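You operate a simulated robot arm through the tools that you are given. There is no shell and no other tool. Be economical: measure what you need, move in short steps, check, and stop when the job is done.

Carry out the task below with a simulated robot arm. There is one attempt and no reset: what you move stays moved.

## Task
Find Unit 4 on the job card, dial its letter and mark the purple cube with it.
Fine: the card lies under the open drawer; leave the cube in the drawer, key off after.

Only the result counts: the job must be done as asked and must still hold three seconds after the hand-in. Knocking over, shifting, dropping, spilling or breaking anything else fails it.

## Robot
A 7-joint arm with a two-finger parallel gripper, fixed in place. Base frame: the origin is at the foot of the arm, x ahead of it, y to its left, z up; the work surface is at about z = 800. Readings come in mm, degrees, newtons and seconds.
With the tool pointing down near the work surface it reaches from about 300 to 700 mm from the base axis. Its first joint turns from -66.0 to 66.0 degrees. Payload 1.57 kg.
The TCP is the grasp point between the finger pads, 30 mm short of the fingertips. In the tool frame z runs along the fingers and y along their closing line. Largest opening 110 mm; finger width 24, thickness 12; the body of the gripper, 48 by 112 mm, starts 78 mm behind the TCP.
Orientation is that of the tool frame in the base frame, as [roll, pitch, yaw] about the fixed x, y, z axes, in that order (R = Rz(yaw) Ry(pitch) Rx(roll)). With the fingers straight down and closing along the base's y, the tool's x points along the base's -x, its y along +y and its z along -z.

## Interface
- The arm moves only by the tool drive_tool. Its argument "deltas" is a list of rows, each an object of numbers (a shift or turn left out is 0, a gripper value left out holds the last): "x", "y", "z": the shift along the tool's x, y, z in mm; "wx", "wy", "wz": the turn, a rotation vector about the tool's x, y, z in degrees; "gripper": the opening, from 0 (shut) to 1 (fully open). In form: [{"x": .., "y": .., "z": .., "wx": .., "wy": .., "wz": .., "gripper": ..}, ...]. A call has 1 to 8 rows; each row shifts and turns the commanded pose from where the row before left it, along the tool's axes as they then stand. Each row takes 0.2 s and may step no farther than 50 mm and 8.6 degrees from the row before; otherwise, or with a gripper value out of range, the whole call is refused. Where a pose cannot be reached the arm comes as near as it can. A force on the tool above 70 N (or 10 N above the force at the start of the call, whichever is more), or a blocked arm, ends the call early, and 0.2 s more pass. The fingers move at their own pace (about 108 mm/s each) and stop on an object; they squeeze with about 41 N. The grip force told is the motor's: it shows also when the fingers shut on nothing. Time passes only in rows, and 0.2 s behind the last, so rows that do not move let the fingers close. The reply holds the time, the measured pose of the TCP, the force on the tool along the base axes, the opening and the grip force, in the units named above and with some noise, and new pictures: "show" is both (left out), scene, wrist or none.
- Cameras (640 x 400 px; columns grow to the right, rows downward): "scene" is fixed at [165.4, -391.8, 1406.3]; the picture's right is [0.76, -0.64, 0.00], its down [-0.36, -0.43, -0.83] and it looks along [0.53, 0.63, -0.56] (base axes); focal length 246 px, centre (320, 200). "wrist" rides on the gripper at [70, 16, -141] in the tool frame; the picture's right is [-0.23, 0.97, 0.00], its down [-0.86, -0.20, -0.48] and it looks along [-0.47, -0.11, 0.88] (tool axes); focal length 222 px, centre (320, 200). There is no depth. A picture from a camera that has moved, and an enlarged one, comes with that camera's place and axes in the base frame and with its lens.
- zoom(camera, box): a new picture of the part [left, top, right, bottom] of that camera's present view, enlarged. No time passes.
- sign_off(): hands the job in; it is judged then, once.

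Work in short steps. Places have to be worked out from the pictures, the camera data and where the tool is seen: move nearer, look again, correct. Check each grasp and each placing, and mend what went wrong. You have 120 turns and 200 pictures in all, those below and enlarged ones among them. Open the gripper and draw the arm clear of the work before you hand the job in, unless the task says otherwise; then end with one line.

The tools are called after "Call:" as a command line: name --argument value ..., lists and objects as JSON in quotes. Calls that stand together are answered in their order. drive_tool: Moves the arm, as the interface text tells. Its arguments: {"type":"object","properties":{"deltas":{"type":"array","items":{"type":"object","properties":{"x":{"type":"number"},"y":{"type":"number"},"z":{"type":"number"},"wx":{"type":"number"},"wy":{"type":"number"},"wz":{"type":"number"},"gripper":{"type":"number"}}}},"show":{"type":"string","enum":["both","scene","wrist","none"]}},"required":["deltas"]} The other tools are called the same way: zoom (camera, box) takes an enlarged picture of a part of a camera's view; sign_off () hands the job in.

At the start:

```text
clock: 0.0
tcp_pos: [399.9, 149.2, 1271.3]
tcp_rot: [-180.0, 0.0, 180.0]
wrist_force: [-0.7, 0.4, 0.2]
finger_gap: 109.9
grip_force: 0.0
```

scene: 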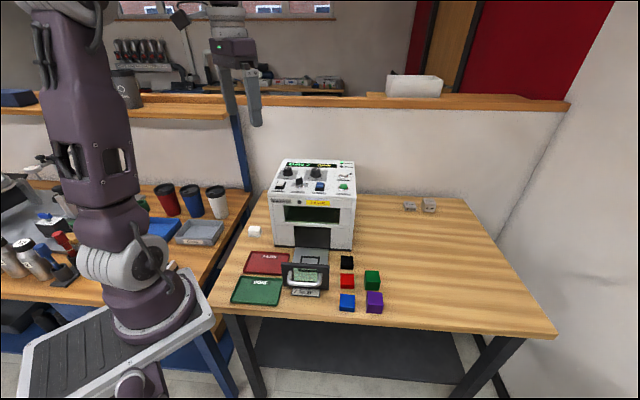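
wrist: 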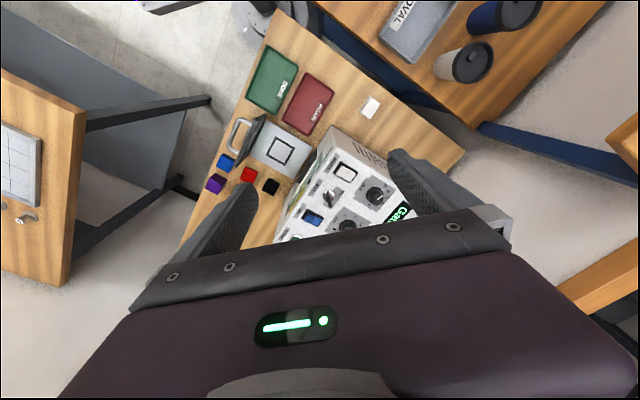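

The scene shows a machine with dials, an open drawer, and cubes in front of it. I'll zoom in on the panel and the drawer area first.

Call:
zoom --camera "scene" --box '[260, 150, 370, 220]'

Call:
zoom --camera "scene" --box '[220, 220, 400, 330]'

Call:
zoom --camera "wrist" --box '[200, 80, 440, 240]'

```text
5.71 times, centred on (315, 185) of scene
camera zoom: at [165.4, -391.8, 1406.3], right [0.76, -0.64, 0.0], down [-0.36, -0.43, -0.83], along [0.53, 0.63, -0.56], focal length 1408 px, centre (349, 286)
```

zoom: 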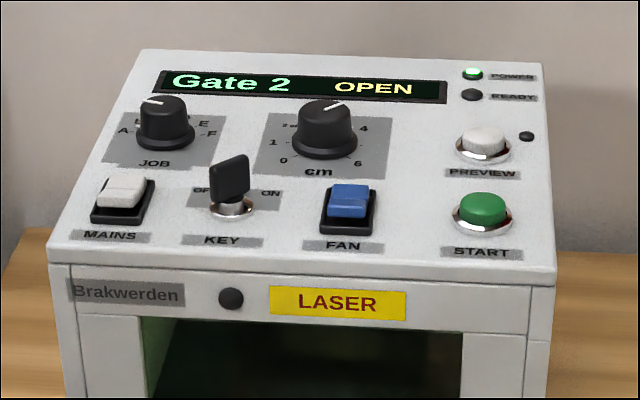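

```text
3.56 times, centred on (310, 275) of scene
camera zoom: at [165.4, -391.8, 1406.3], right [0.76, -0.64, 0.0], down [-0.36, -0.43, -0.83], along [0.53, 0.63, -0.56], focal length 876 px, centre (356, -67)
```

zoom: 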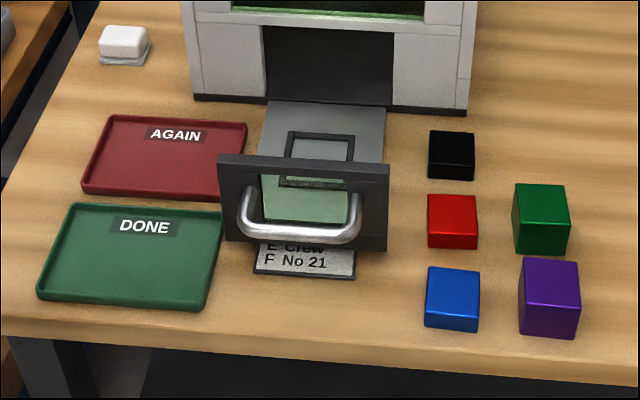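

```text
2.50 times, centred on (320, 160) of wrist
camera zoom: at [329.5, 163.7, 1412.7], right [0.23, 0.97, 0.0], down [0.86, -0.2, 0.48], along [0.47, -0.11, -0.88], focal length 555 px, centre (320, 300)
```

zoom: 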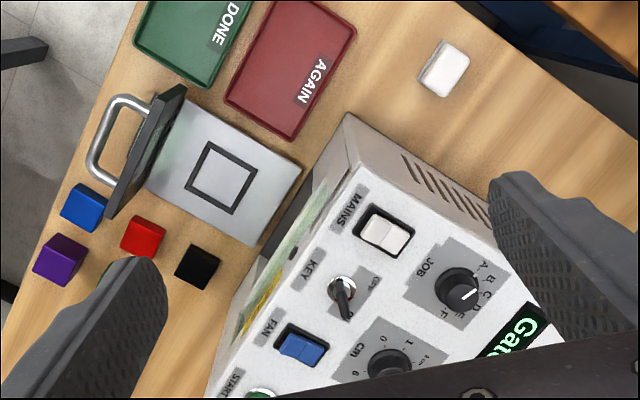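

The machine sits about 45° to the base axes, with its front facing (-0.7,-0.71), its panel at z≈1006 or higher and its front base centre near (532,82). I'll move the tool above it and turn it to match so the wrist camera gets a close view.

Call:
drive_tool --deltas '[{"x": -40, "y": -10, "z": 10}, {"x": -40, "y": -10, "z": 10}, {"x": -40, "y": -10, "z": 10}, {"x": -20, "y": -8, "z": 10}, {"wz": -8.5}, {"wz": -8.5}, {"wz": -8.5}, {"wz": -8.5}]' --show "none"

Call:
drive_tool --deltas '[{"wz": -8.5}, {"wz": -2.5}]' --show "both"

```text
clock: 1.8
tcp_pos: [538.7, 109.7, 1231.3]
tcp_rot: [-180.0, 0.0, -145.9]
wrist_force: [0.1, 0.6, -0.2]
finger_gap: 110.0
grip_force: 0.0
```

```text
clock: 2.4
tcp_pos: [539.4, 111.4, 1231.6]
tcp_rot: [-180.0, 0.0, -134.9]
wrist_force: [-0.2, -0.9, 0.0]
finger_gap: 110.0
grip_force: 0.1
camera wrist: at [478.2, 71.4, 1373.1], right [-0.53, 0.85, 0.0], down [0.74, 0.47, 0.48], along [0.41, 0.25, -0.88], focal length 222 px, centre (320, 200)
```

scene: 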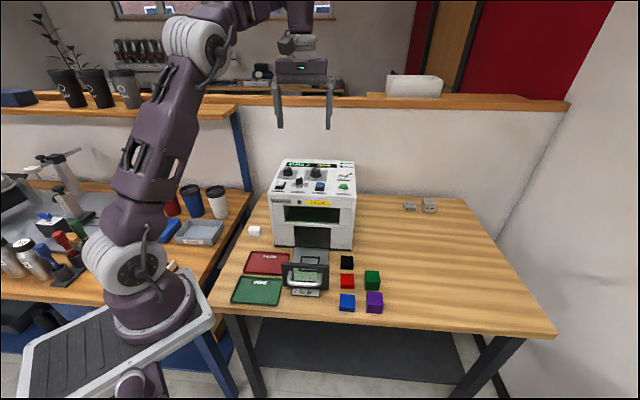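
wrist: 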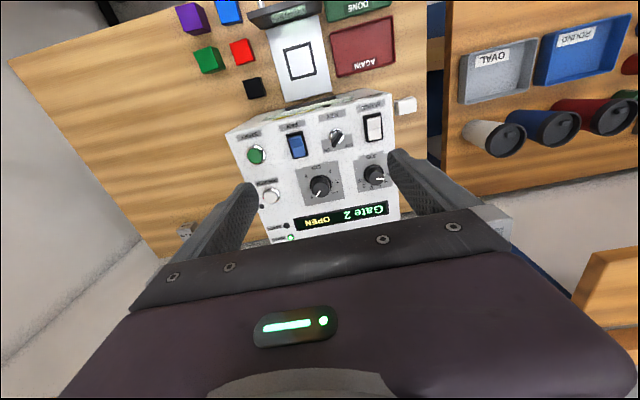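

The panel is well framed, so I'll zoom in on it and on the drawer and cubes.

Call:
zoom --camera "wrist" --box '[220, 85, 420, 245]'

Call:
zoom --camera "wrist" --box '[160, 0, 420, 110]'

```text
2.50 times, centred on (320, 165) of wrist
camera zoom: at [478.2, 71.4, 1373.1], right [-0.53, 0.85, 0.0], down [0.74, 0.47, 0.48], along [0.41, 0.25, -0.88], focal length 555 px, centre (320, 288)
```

zoom: 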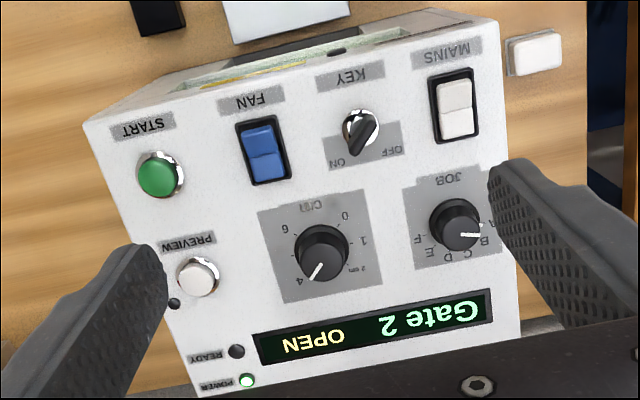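

```text
2.46 times, centred on (290, 55) of wrist
camera zoom: at [478.2, 71.4, 1373.1], right [-0.53, 0.85, 0.0], down [0.74, 0.47, 0.48], along [0.41, 0.25, -0.88], focal length 547 px, centre (394, 557)
```

zoom: 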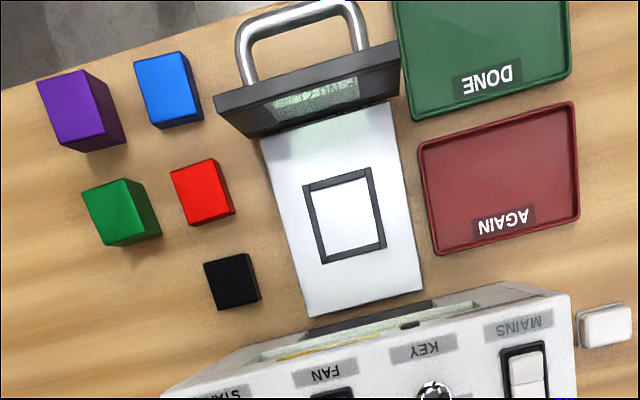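

The display seems to show the text for the current job letter ("Gate 2" at about B). I'll move closer over the panel to see the control states and geometry.

Call:
drive_tool --deltas '[{"x": -25, "z": 25}, {"x": -25, "z": 25}, {"x": -20, "z": 30}]' --show "wrist"

Call:
zoom --camera "wrist" --box '[180, 60, 460, 235]'

Call:
zoom --camera "scene" --box '[270, 155, 360, 212]'

```text
clock: 3.2
tcp_pos: [586.8, 161.0, 1152.9]
tcp_rot: [-180.0, 0.0, -135.0]
wrist_force: [0.5, -0.2, 0.7]
finger_gap: 110.2
grip_force: 0.1
camera wrist: at [525.3, 121.3, 1295.2], right [-0.53, 0.85, 0.0], down [0.75, 0.46, 0.48], along [0.41, 0.25, -0.88], focal length 222 px, centre (320, 200)
```

wrist: 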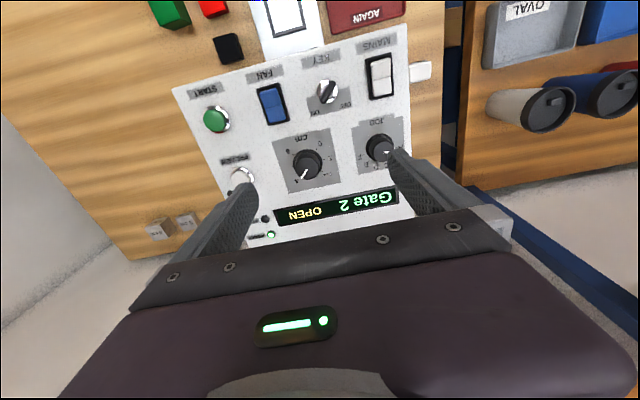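

```text
2.29 times, centred on (320, 148) of wrist
camera zoom: at [525.3, 121.3, 1295.2], right [-0.53, 0.85, 0.0], down [0.75, 0.46, 0.48], along [0.41, 0.25, -0.88], focal length 508 px, centre (320, 320)
```

zoom: 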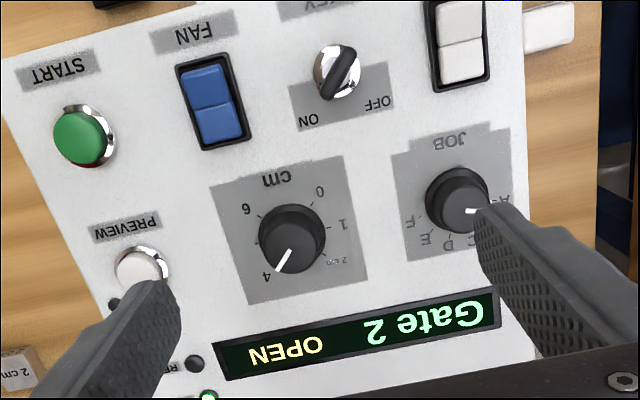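

```text
7.02 times, centred on (315, 184) of scene
camera zoom: at [165.4, -391.7, 1406.3], right [0.76, -0.64, 0.0], down [-0.36, -0.43, -0.83], along [0.53, 0.63, -0.56], focal length 1730 px, centre (355, 316)
```

zoom: 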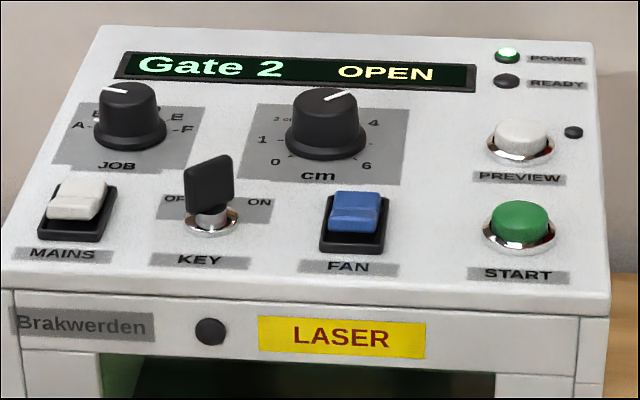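

I'll zoom further on the key, the fan, and the gauge blocks at the back.

Call:
zoom --camera "scene" --box '[290, 172, 330, 197]'

Call:
zoom --camera "wrist" --box '[250, 65, 410, 165]'

Call:
zoom --camera "scene" --box '[390, 190, 450, 220]'

Call:
zoom --camera "scene" --box '[330, 245, 400, 320]'

```text
16.00 times, centred on (310, 184) of scene
camera zoom: at [165.4, -391.7, 1406.3], right [0.76, -0.64, 0.0], down [-0.36, -0.43, -0.83], along [0.53, 0.63, -0.56], focal length 3944 px, centre (480, 448)
```

zoom: 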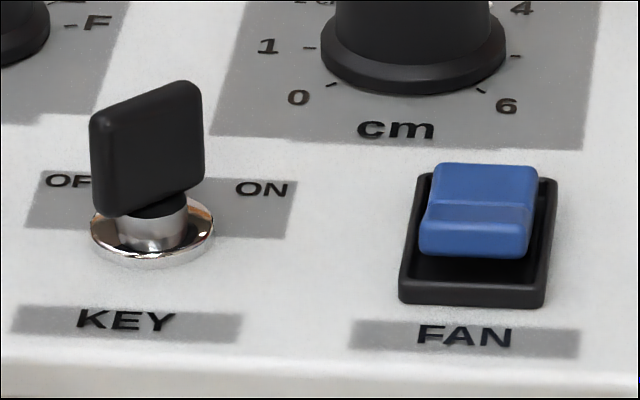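

```text
4.00 times, centred on (330, 115) of wrist
camera zoom: at [525.3, 121.3, 1295.2], right [-0.53, 0.85, 0.0], down [0.75, 0.46, 0.48], along [0.41, 0.25, -0.88], focal length 888 px, centre (280, 540)
```

zoom: 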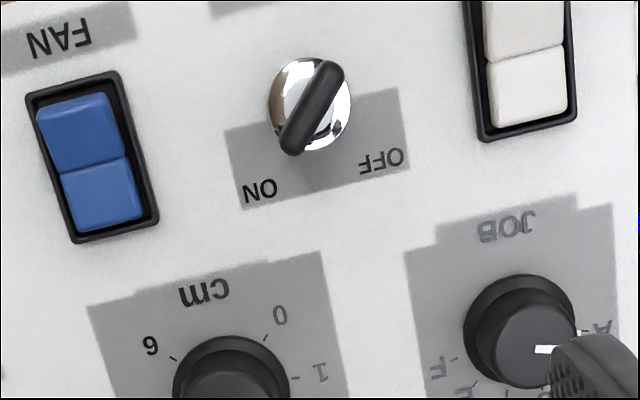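

```text
10.67 times, centred on (420, 205) of scene
camera zoom: at [165.4, -391.7, 1406.3], right [0.76, -0.64, 0.0], down [-0.36, -0.43, -0.83], along [0.53, 0.63, -0.56], focal length 2629 px, centre (-747, 147)
```

zoom: 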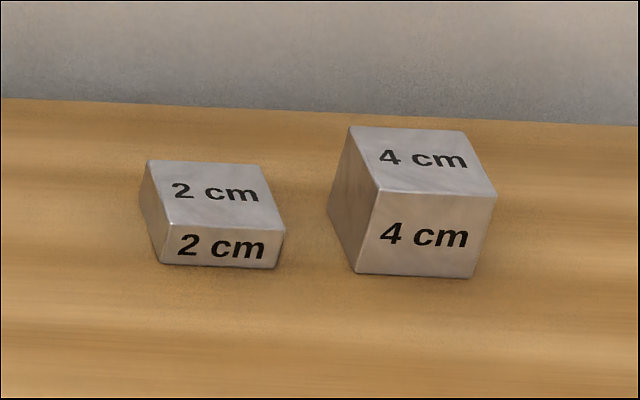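

```text
5.33 times, centred on (365, 282) of scene
camera zoom: at [165.4, -391.7, 1406.3], right [0.76, -0.64, 0.0], down [-0.36, -0.43, -0.83], along [0.53, 0.63, -0.56], focal length 1314 px, centre (80, -240)
```

zoom: 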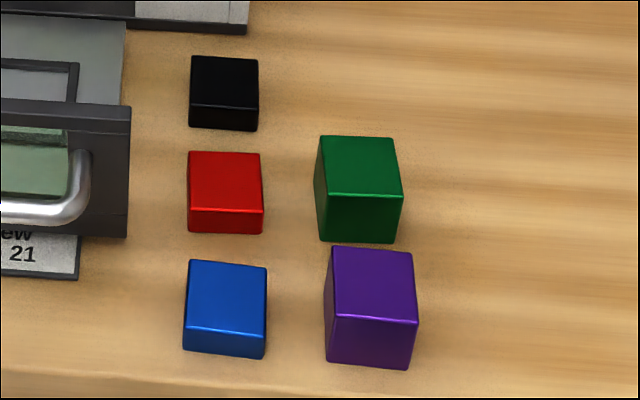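

The key blade already points to ON, and FAN is tilted the same way as MAINS, which is powered. By the scene estimate the purple cube is about 40 mm tall and centred near (521,-190). I'll move above it to check.

Call:
drive_tool --deltas '[{"x": 36.9, "y": -25.2, "gripper": 0.58}, {"x": 36.9, "y": -25.2}, {"x": 36.9, "y": -25.2}, {"x": 36.9, "y": -25.2}, {"x": 36.9, "y": -25.2}, {"x": 36.9, "y": -25.2}, {"x": 36.9, "y": -25.2}, {"x": 36.9, "y": -25.2}]' --show "none"

Call:
drive_tool --deltas '[{"z": 45}, {"z": 45}, {"z": 45}, {"z": 45}, {}]' --show "both"

Call:
zoom --camera "scene" --box '[270, 175, 310, 200]'

```text
clock: 5.0
tcp_pos: [524.2, -192.6, 1149.0]
tcp_rot: [179.9, 0.1, -135.1]
wrist_force: [0.0, 0.3, -0.6]
finger_gap: 64.0
grip_force: 0.1
```

```text
clock: 6.2
tcp_pos: [526.3, -189.6, 971.6]
tcp_rot: [179.9, 0.0, -135.0]
wrist_force: [-0.3, -0.3, 0.2]
finger_gap: 63.5
grip_force: 0.0
camera wrist: at [464.8, -229.7, 1113.7], right [-0.53, 0.85, 0.0], down [0.75, 0.46, 0.48], along [0.41, 0.25, -0.88], focal length 222 px, centre (320, 200)
```

scene: 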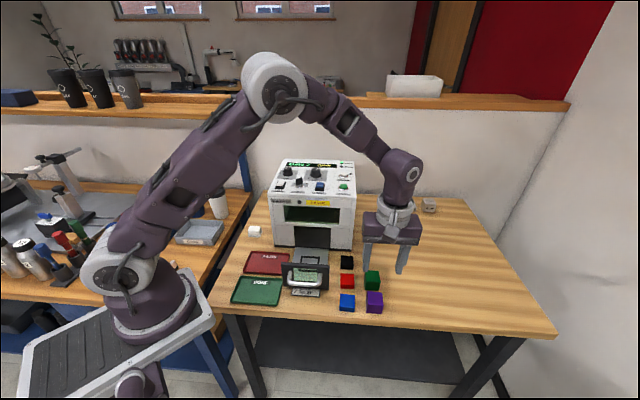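
wrist: 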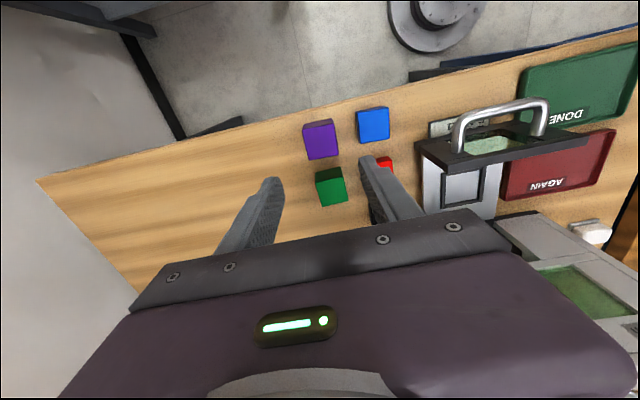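

```text
16.00 times, centred on (290, 188) of scene
camera zoom: at [165.4, -391.8, 1406.3], right [0.76, -0.64, 0.0], down [-0.36, -0.43, -0.83], along [0.53, 0.63, -0.56], focal length 3944 px, centre (800, 400)
```

zoom: 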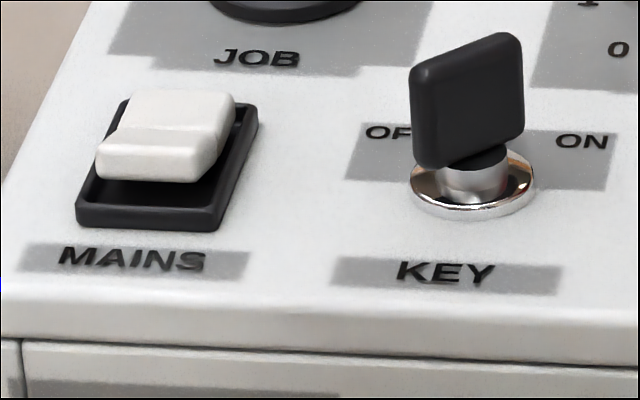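

MAINS and FAN are in the same state, which I take as on. I'll locate the purple cube from this wrist view.

Call:
zoom --camera "wrist" --box '[270, 90, 430, 190]'

Call:
zoom --camera "wrist" --box '[400, 80, 600, 230]'

```text
4.00 times, centred on (350, 140) of wrist
camera zoom: at [464.8, -229.7, 1113.7], right [-0.53, 0.85, 0.0], down [0.75, 0.46, 0.48], along [0.41, 0.25, -0.88], focal length 888 px, centre (200, 440)
```

zoom: 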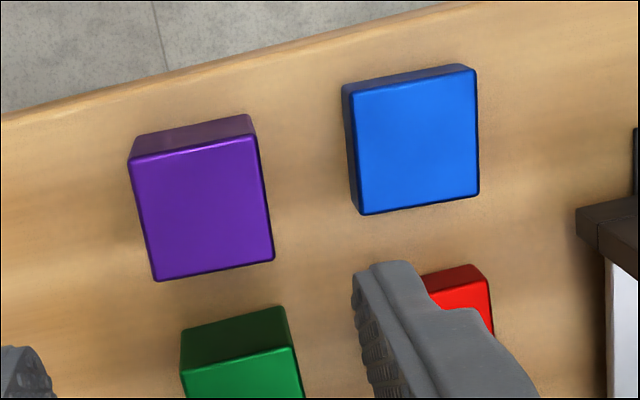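

```text
2.67 times, centred on (500, 155) of wrist
camera zoom: at [464.8, -229.7, 1113.7], right [-0.53, 0.85, 0.0], down [0.75, 0.46, 0.48], along [0.41, 0.25, -0.88], focal length 592 px, centre (-160, 320)
```

zoom: 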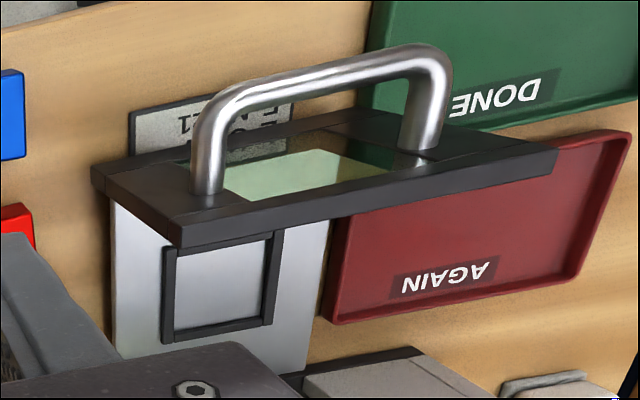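

The purple cube is centred at about (522.5,-192). I'll shift slightly, narrow the gripper to 55 mm to clear the blue cube, and descend most of the way.

Call:
drive_tool --deltas '[{"x": 4.4, "y": 1, "gripper": 0.5}, {"z": 40}, {"z": 40}, {}]' --show "both"

Call:
zoom --camera "scene" --box '[330, 240, 420, 325]'

```text
clock: 7.2
tcp_pos: [522.1, -190.7, 889.0]
tcp_rot: [-179.9, -0.1, -135.0]
wrist_force: [0.6, 0.0, 0.5]
finger_gap: 55.2
grip_force: 0.1
camera wrist: at [460.8, -230.2, 1031.0], right [-0.53, 0.85, 0.0], down [0.75, 0.46, 0.48], along [0.41, 0.25, -0.88], focal length 222 px, centre (320, 200)
```

scene: 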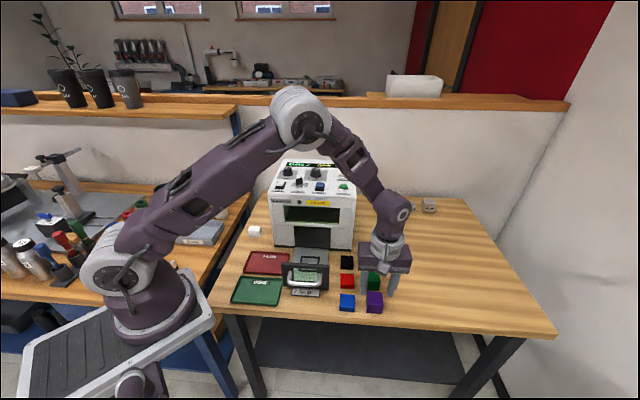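
wrist: 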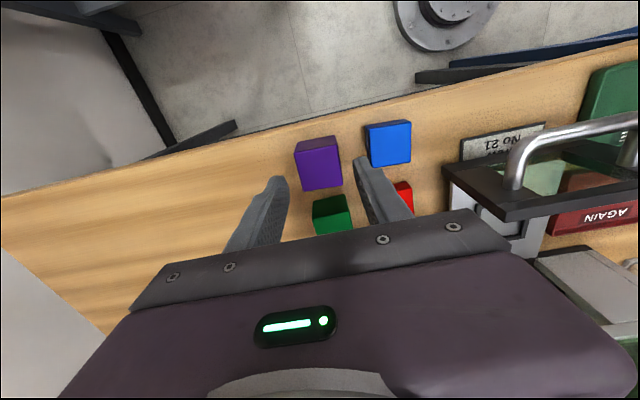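

```text
4.71 times, centred on (375, 282) of scene
camera zoom: at [165.4, -391.8, 1406.3], right [0.76, -0.64, 0.0], down [-0.36, -0.43, -0.83], along [0.53, 0.63, -0.56], focal length 1160 px, centre (61, -188)
```

zoom: 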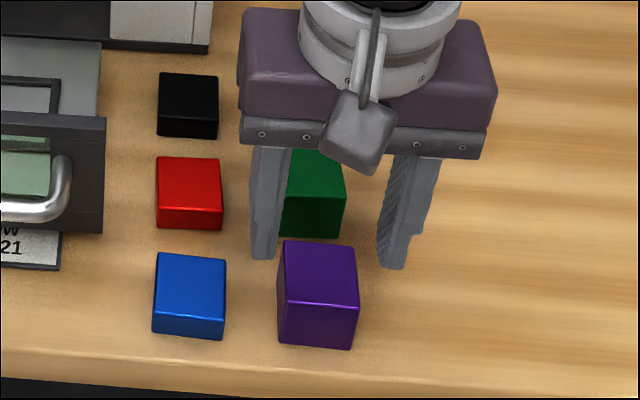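

The fingers straddle the cube with clearance to blue. I'll descend to TCP z≈836 and close.

Call:
drive_tool --deltas '[{"z": 20}, {"z": 20}, {"z": 13}, {}]' --show "scene"

Call:
zoom --camera "scene" --box '[330, 240, 420, 325]'

```text
clock: 8.2
tcp_pos: [521.5, -194.3, 838.1]
tcp_rot: [179.9, 0.1, -135.0]
wrist_force: [0.7, 0.0, 0.2]
finger_gap: 55.0
grip_force: 0.0
```

scene: 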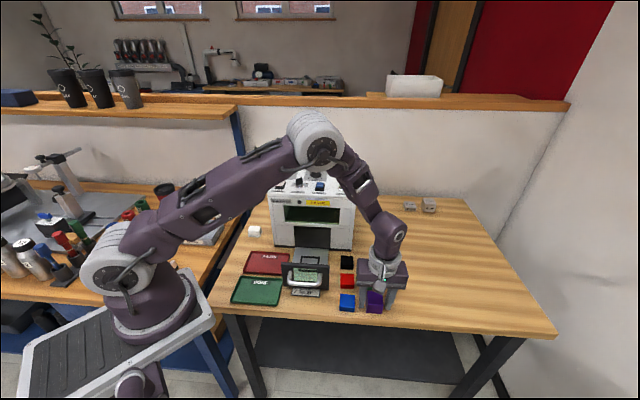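

```text
4.71 times, centred on (375, 282) of scene
camera zoom: at [165.4, -391.8, 1406.3], right [0.76, -0.64, 0.0], down [-0.36, -0.43, -0.83], along [0.53, 0.63, -0.56], focal length 1160 px, centre (61, -188)
```

zoom: 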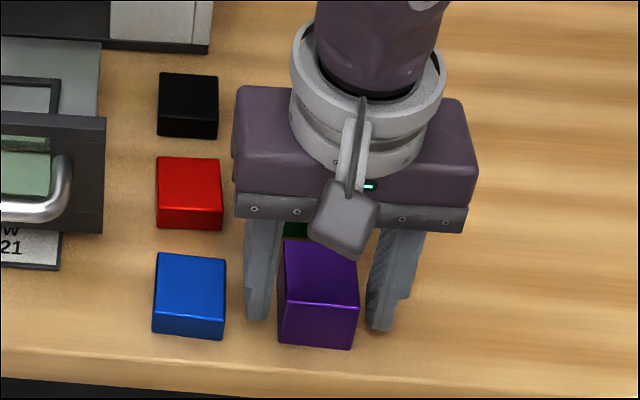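

The fingers are straddling the cube. Now I'll close and check the grip before lifting.

Call:
drive_tool --deltas '[{"gripper": 0}, {}, {}]' --show "none"

Call:
drive_tool --deltas '[{"z": -40}, {"z": -40}, {"z": -20}, {}]' --show "both"

Call:
zoom --camera "scene" --box '[330, 190, 430, 310]'

```text
clock: 9.0
tcp_pos: [520.7, -192.4, 838.2]
tcp_rot: [180.0, 0.1, -135.0]
wrist_force: [0.0, -0.3, 0.0]
finger_gap: 39.3
grip_force: 41.0
```

```text
clock: 10.0
tcp_pos: [518.4, -192.8, 938.6]
tcp_rot: [-180.0, 0.1, -135.0]
wrist_force: [0.9, -0.3, -2.1]
finger_gap: 39.2
grip_force: 41.1
camera wrist: at [456.6, -231.8, 1081.0], right [-0.53, 0.85, 0.0], down [0.75, 0.46, 0.48], along [0.41, 0.25, -0.88], focal length 222 px, centre (320, 200)
```

scene: 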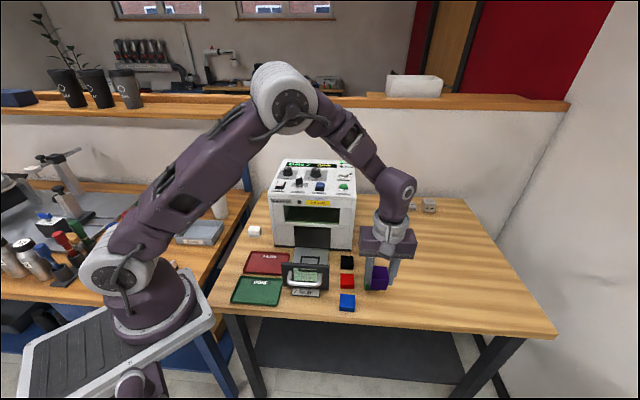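
wrist: 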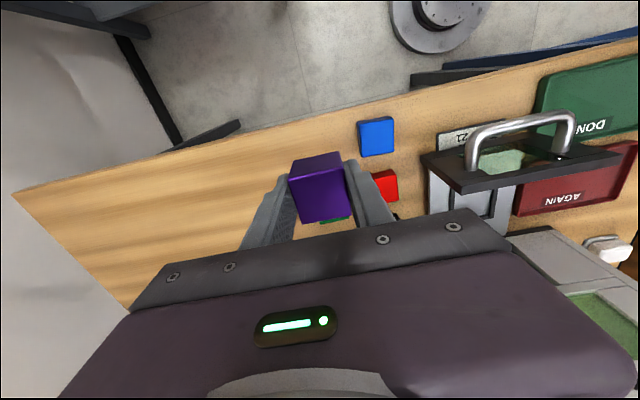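

```text
3.33 times, centred on (380, 250) of scene
camera zoom: at [165.4, -391.8, 1406.3], right [0.76, -0.64, 0.0], down [-0.36, -0.43, -0.83], along [0.53, 0.63, -0.56], focal length 822 px, centre (120, 33)
```

zoom: 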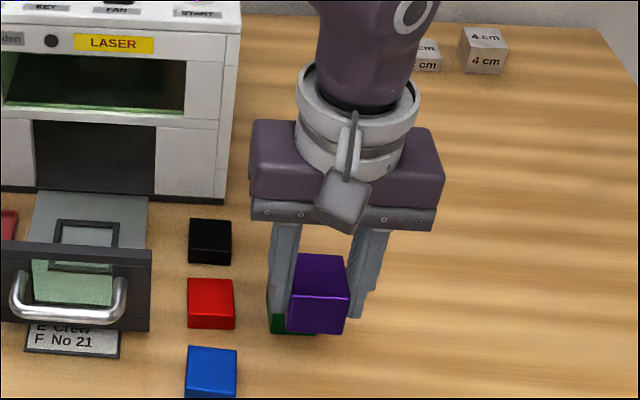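

The cube is gripped (39 mm wide), with its bottom about 38 mm below the TCP. Triangulation puts the drawer's square at roughly (471,18) with the floor at z≈820, so I'll lift and carry the cube above it.

Call:
drive_tool --deltas '[{"z": -46}, {"x": -23.2, "y": 36.4}, {"x": -23.2, "y": 36.4}, {"x": -23.2, "y": 36.4}, {"x": -23.2, "y": 36.4}, {"x": -23.2, "y": 36.4}, {}]' --show "both"

Call:
zoom --camera "wrist" --box '[220, 60, 460, 230]'

Call:
zoom --camera "scene" --box '[260, 200, 360, 300]'

```text
clock: 11.6
tcp_pos: [473.4, 19.1, 985.0]
tcp_rot: [-179.9, 0.0, -135.0]
wrist_force: [-0.8, -0.2, -2.4]
finger_gap: 39.5
grip_force: 41.2
camera wrist: at [412.0, -19.5, 1127.0], right [-0.53, 0.85, 0.0], down [0.75, 0.46, 0.48], along [0.41, 0.25, -0.88], focal length 222 px, centre (320, 200)
```

scene: 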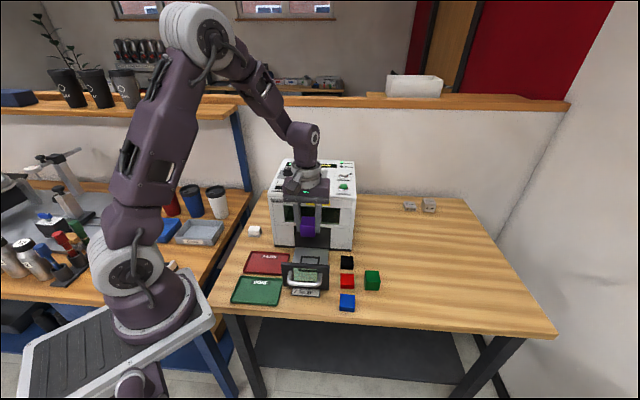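
wrist: 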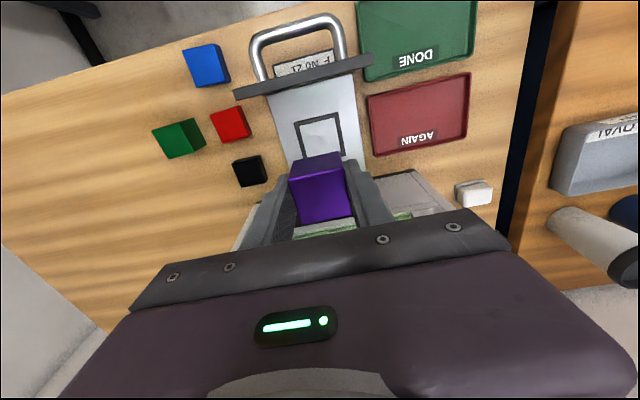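

```text
2.35 times, centred on (340, 145) of wrist
camera zoom: at [412.0, -19.5, 1127.0], right [-0.53, 0.85, 0.0], down [0.75, 0.46, 0.48], along [0.41, 0.25, -0.88], focal length 523 px, centre (273, 329)
```

zoom: 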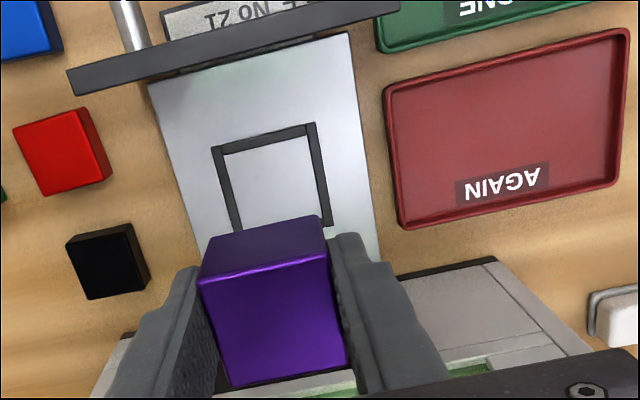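

```text
4.00 times, centred on (310, 250) of scene
camera zoom: at [165.4, -391.7, 1406.3], right [0.76, -0.64, 0.0], down [-0.36, -0.43, -0.83], along [0.53, 0.63, -0.56], focal length 986 px, centre (360, 0)
```

zoom: 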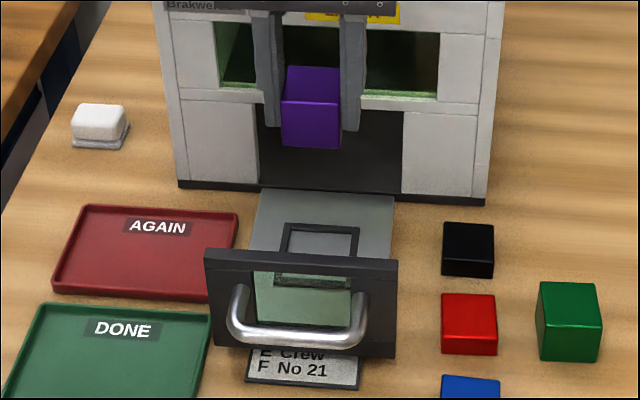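

The square's centre computes to (473,19.5), right under the TCP, and the yaw matches. I'll lower most of the way and recheck.

Call:
drive_tool --deltas '[{"z": 35}, {"z": 35}, {"z": 25}, {}]' --show "both"

Call:
zoom --camera "wrist" --box '[220, 60, 460, 230]'

Call:
zoom --camera "scene" --box '[270, 210, 350, 290]'

```text
clock: 12.6
tcp_pos: [473.6, 21.1, 887.5]
tcp_rot: [180.0, 0.1, -135.0]
wrist_force: [-0.4, 0.1, -2.7]
finger_gap: 39.2
grip_force: 40.6
camera wrist: at [412.6, -19.9, 1029.1], right [-0.53, 0.85, 0.0], down [0.75, 0.46, 0.48], along [0.41, 0.25, -0.88], focal length 222 px, centre (320, 200)
```

scene: 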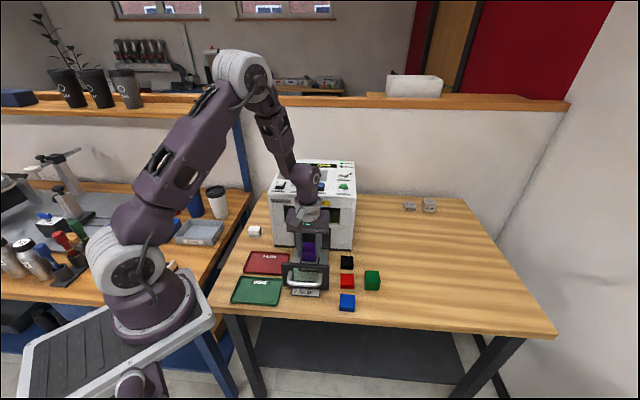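
wrist: 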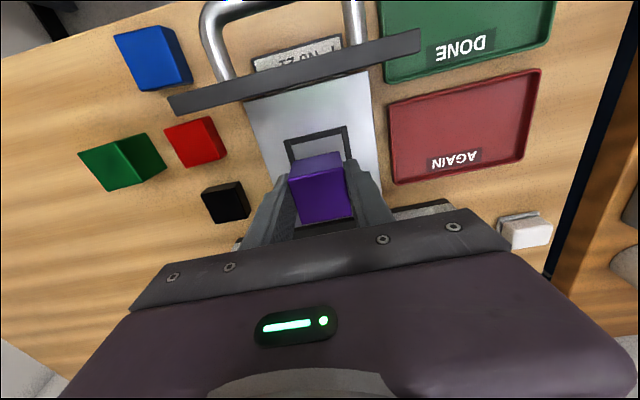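

```text
2.35 times, centred on (340, 145) of wrist
camera zoom: at [412.6, -19.9, 1029.1], right [-0.53, 0.85, 0.0], down [0.75, 0.46, 0.48], along [0.41, 0.25, -0.88], focal length 523 px, centre (273, 329)
```

zoom: 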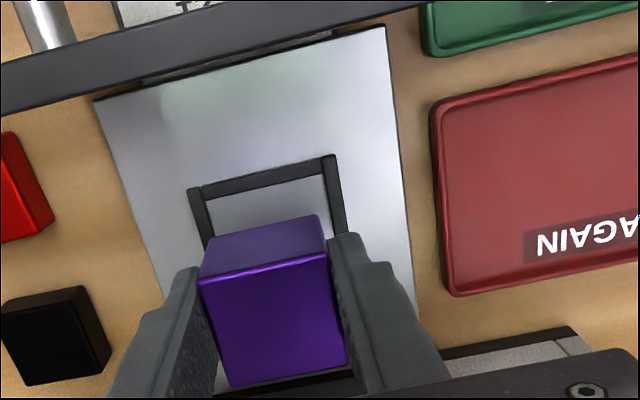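

```text
5.00 times, centred on (310, 250) of scene
camera zoom: at [165.4, -391.7, 1406.3], right [0.76, -0.64, 0.0], down [-0.36, -0.43, -0.83], along [0.53, 0.63, -0.56], focal length 1232 px, centre (370, -50)
```

zoom: 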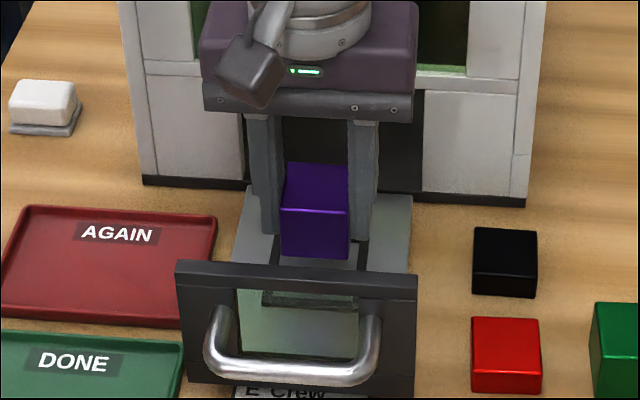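

The cube sits about 3 mm too deep relative to the square, so I'll correct that and lower in small steps until contact.

Call:
drive_tool --deltas '[{"x": 3, "y": 0.5, "z": 10}, {"z": 8}, {}]' --show "wrist"

Call:
zoom --camera "wrist" --box '[260, 100, 400, 230]'

Call:
zoom --camera "scene" --box '[280, 230, 340, 290]'

```text
clock: 13.4
tcp_pos: [469.8, 14.3, 870.7]
tcp_rot: [-180.0, 0.1, -134.9]
wrist_force: [-0.5, -1.4, -2.5]
finger_gap: 39.1
grip_force: 40.9
camera wrist: at [409.3, -23.8, 1011.9], right [-0.53, 0.85, 0.0], down [0.75, 0.46, 0.48], along [0.41, 0.25, -0.88], focal length 222 px, centre (320, 200)
```

wrist: 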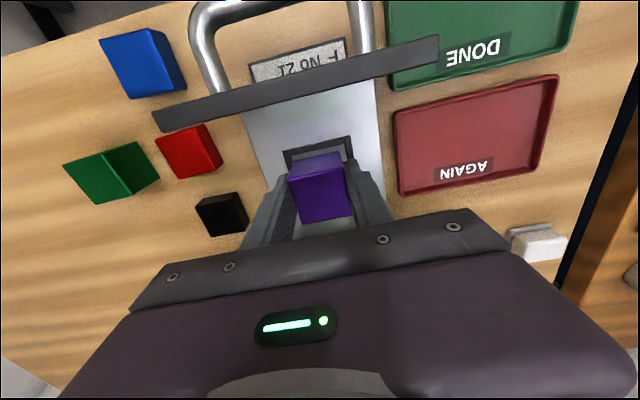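

```text
3.08 times, centred on (330, 165) of wrist
camera zoom: at [409.3, -23.8, 1011.9], right [-0.53, 0.85, 0.0], down [0.75, 0.46, 0.48], along [0.41, 0.25, -0.88], focal length 684 px, centre (289, 308)
```

zoom: 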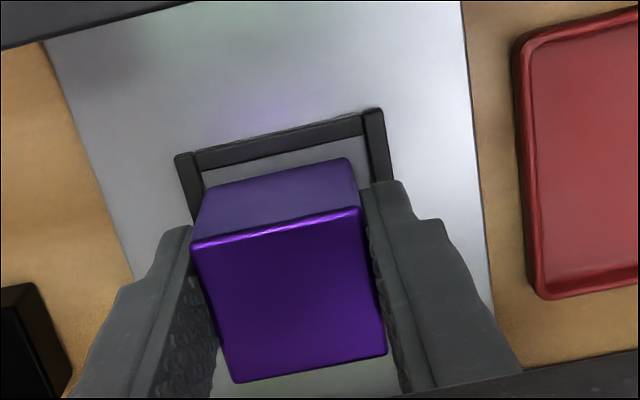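

```text
6.67 times, centred on (310, 260) of scene
camera zoom: at [165.4, -391.8, 1406.3], right [0.76, -0.64, 0.0], down [-0.36, -0.43, -0.83], along [0.53, 0.63, -0.56], focal length 1643 px, centre (387, -200)
```

zoom: 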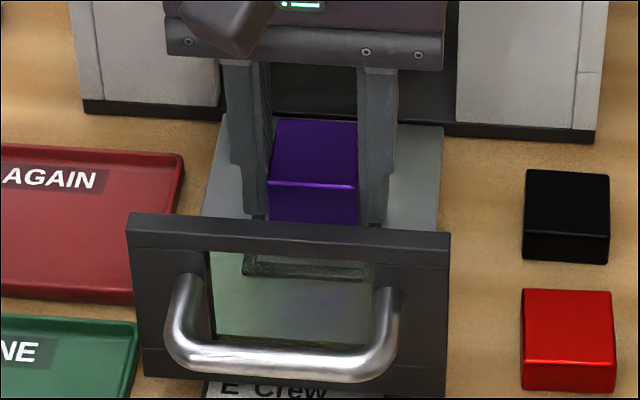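

The frame is raised, with an inner size of about 47 mm. Relative to it the cube should go about 2.8 mm inward and 1.6 mm in +y, so I'll correct and lower slowly.

Call:
drive_tool --deltas '[{"x": -2.8, "y": 1.6}, {"z": 4}, {"z": 3}, {}]' --show "wrist"

Call:
zoom --camera "wrist" --box '[260, 100, 400, 230]'

Call:
zoom --camera "scene" --box '[280, 230, 340, 290]'

```text
clock: 14.4
tcp_pos: [471.1, 18.9, 863.7]
tcp_rot: [179.9, 0.0, -135.0]
wrist_force: [0.3, -0.3, -1.2]
finger_gap: 39.5
grip_force: 41.1
camera wrist: at [410.3, -20.0, 1005.7], right [-0.53, 0.85, 0.0], down [0.75, 0.46, 0.48], along [0.41, 0.25, -0.88], focal length 222 px, centre (320, 200)
```

wrist: 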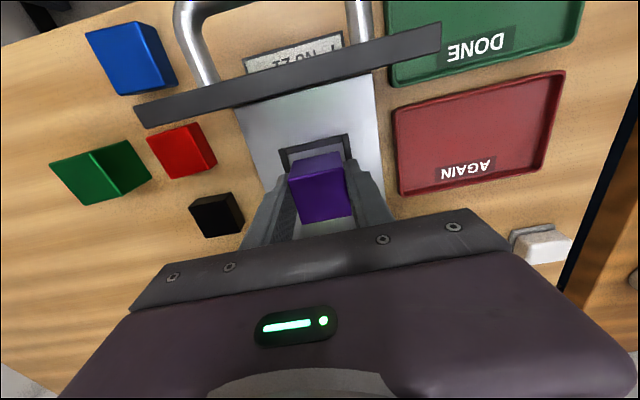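

```text
3.08 times, centred on (330, 165) of wrist
camera zoom: at [410.3, -20.0, 1005.7], right [-0.53, 0.85, 0.0], down [0.75, 0.46, 0.48], along [0.41, 0.25, -0.88], focal length 684 px, centre (289, 308)
```

zoom: 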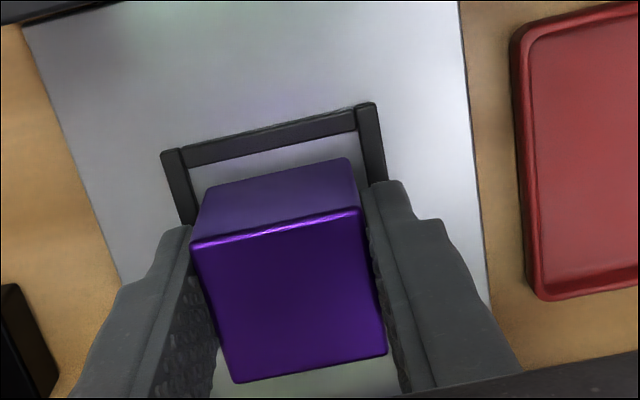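

```text
6.67 times, centred on (310, 260) of scene
camera zoom: at [165.4, -391.8, 1406.3], right [0.76, -0.64, 0.0], down [-0.36, -0.43, -0.83], along [0.53, 0.63, -0.56], focal length 1643 px, centre (387, -200)
```

zoom: 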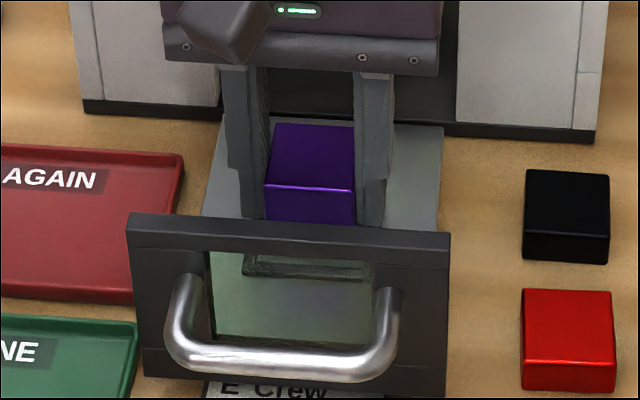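

Now it is centred laterally with about 5 mm of clearance at the front. I'll lower until contact.

Call:
drive_tool --deltas '[{"z": 3}, {"z": 2}, {}]' --show "none"

Call:
drive_tool --deltas '[{"z": 2}, {"z": 2}, {}]' --show "none"

Call:
drive_tool --deltas '[{"z": 2}, {}]' --show "wrist"

```text
clock: 15.2
tcp_pos: [468.9, 18.8, 859.3]
tcp_rot: [179.9, 0.1, -135.0]
wrist_force: [0.6, 0.4, -1.6]
finger_gap: 39.2
grip_force: 41.3
```

```text
clock: 16.0
tcp_pos: [470.3, 18.2, 856.7]
tcp_rot: [-179.9, 0.1, -135.0]
wrist_force: [-1.2, 1.8, 34.4]
finger_gap: 39.3
grip_force: 40.7
```

```text
clock: 16.6
tcp_pos: [471.9, 19.5, 855.7]
tcp_rot: [-179.9, 0.2, -134.9]
wrist_force: [-4.8, 4.4, 17.5]
finger_gap: 39.3
grip_force: 40.7
stopped in row 2: the force on the tool passed its limit (the readings are from after the stop); the commanded pose is now the measured one
camera wrist: at [409.9, -20.4, 997.5], right [-0.53, 0.85, 0.0], down [0.74, 0.46, 0.48], along [0.41, 0.25, -0.88], focal length 222 px, centre (320, 200)
```

wrist: 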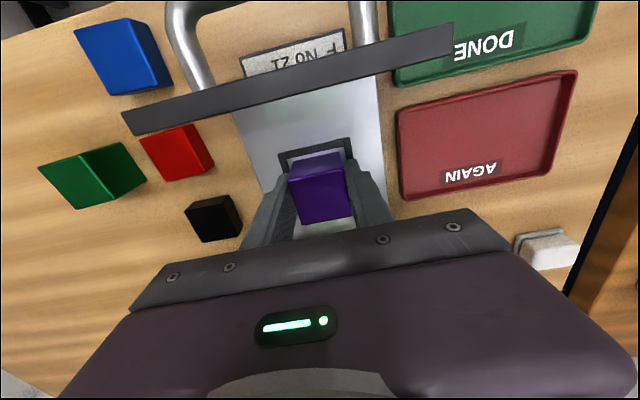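

There's contact at about z 857. I'll check whether the cube is on the floor inside the frame or resting on a bar.

Call:
zoom --camera "wrist" --box '[270, 125, 370, 230]'

Call:
zoom --camera "scene" --box '[285, 235, 335, 285]'

```text
3.81 times, centred on (320, 178) of wrist
camera zoom: at [409.9, -20.4, 997.5], right [-0.53, 0.85, 0.0], down [0.74, 0.46, 0.48], along [0.41, 0.25, -0.88], focal length 846 px, centre (320, 286)
```

zoom: 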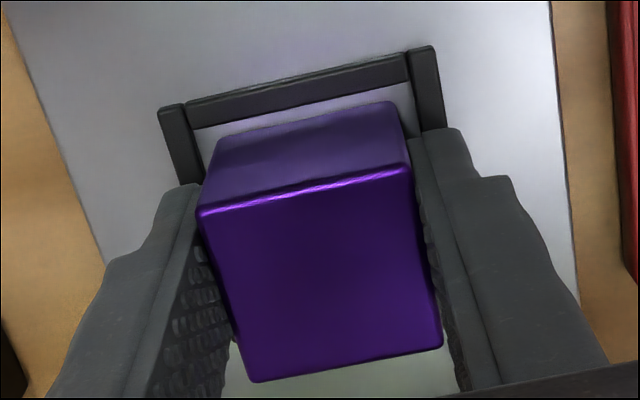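

```text
8.00 times, centred on (310, 260) of scene
camera zoom: at [165.0, -391.7, 1406.3], right [0.76, -0.64, 0.0], down [-0.36, -0.43, -0.83], along [0.53, 0.63, -0.56], focal length 1972 px, centre (400, -280)
```

zoom: 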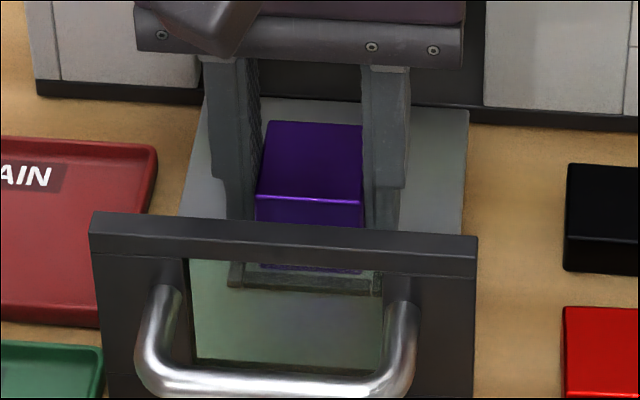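

The cube is inside the frame, though the fingertips may be touching the side bars. Either way the gap below is a millimetre or two at most, so I'll release, rise and check.

Call:
drive_tool --deltas '[{"z": -1, "gripper": 0.48}, {}, {}, {"z": -30}, {"z": -40}, {"z": -40}, {}]' --show "both"

Call:
zoom --camera "wrist" --box '[260, 80, 400, 220]'

Call:
zoom --camera "scene" --box '[280, 230, 340, 290]'

```text
clock: 18.2
tcp_pos: [470.2, 20.4, 966.4]
tcp_rot: [-179.9, 0.3, -135.1]
wrist_force: [-0.5, 0.0, -0.4]
finger_gap: 53.0
grip_force: 0.1
camera wrist: at [408.4, -19.2, 1107.3], right [-0.53, 0.85, 0.0], down [0.74, 0.46, 0.48], along [0.41, 0.25, -0.88], focal length 222 px, centre (320, 200)
```

scene: 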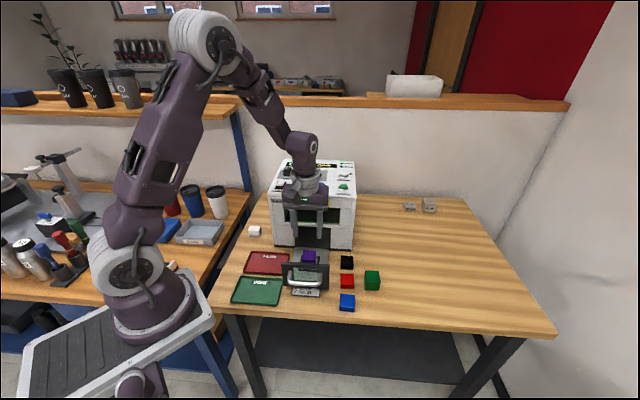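
wrist: 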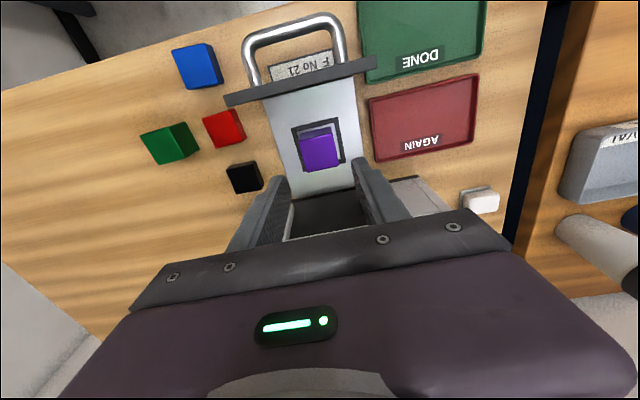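

```text
2.86 times, centred on (330, 150) of wrist
camera zoom: at [408.4, -19.2, 1107.3], right [-0.53, 0.85, 0.0], down [0.74, 0.46, 0.48], along [0.41, 0.25, -0.88], focal length 635 px, centre (291, 343)
```

zoom: 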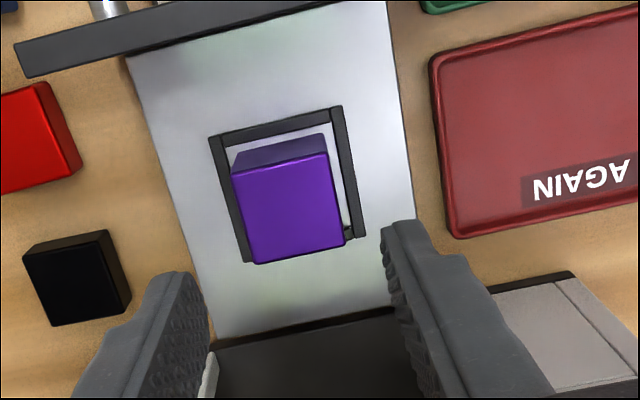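

```text
6.67 times, centred on (310, 260) of scene
camera zoom: at [165.4, -391.8, 1406.3], right [0.76, -0.64, 0.0], down [-0.36, -0.43, -0.83], along [0.53, 0.63, -0.56], focal length 1643 px, centre (387, -200)
```

zoom: 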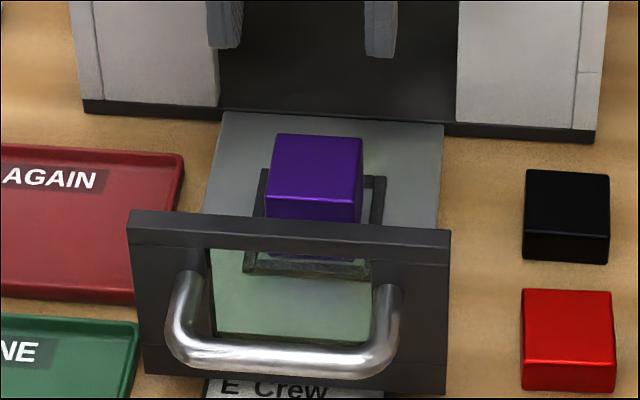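

The cube sits squarely inside the frame. To set the cm dial I need its height, so I'll touch its top with closed fingertips, then touch the drawer floor in front of the frame.

Call:
drive_tool --deltas '[{"gripper": 0}, {"z": 35}, {"z": 25}, {}]' --show "none"

Call:
drive_tool --deltas '[{"z": 4}, {"z": 3}, {"z": 2}, {"z": 2}, {"z": 2}, {"z": 2}, {"z": 2}, {"z": 2}]' --show "scene"

```text
clock: 19.2
tcp_pos: [473.6, 18.4, 905.7]
tcp_rot: [-179.9, 0.3, -135.1]
wrist_force: [-0.3, 0.1, 0.4]
finger_gap: 0.0
grip_force: 21.9
```

```text
clock: 21.0
tcp_pos: [472.2, 18.2, 888.1]
tcp_rot: [-179.8, 0.2, -135.1]
wrist_force: [-3.6, 1.4, 23.2]
finger_gap: 0.0
grip_force: 20.7
```

scene: 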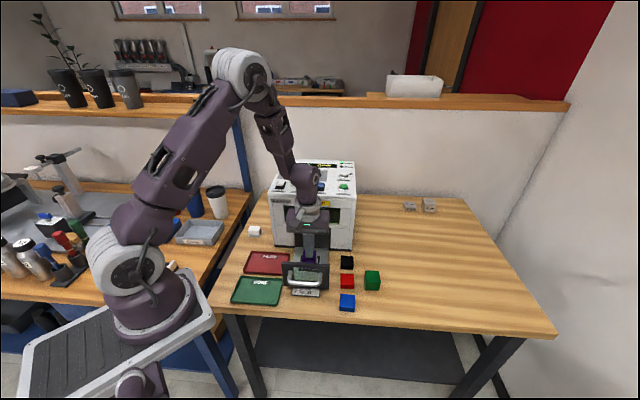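

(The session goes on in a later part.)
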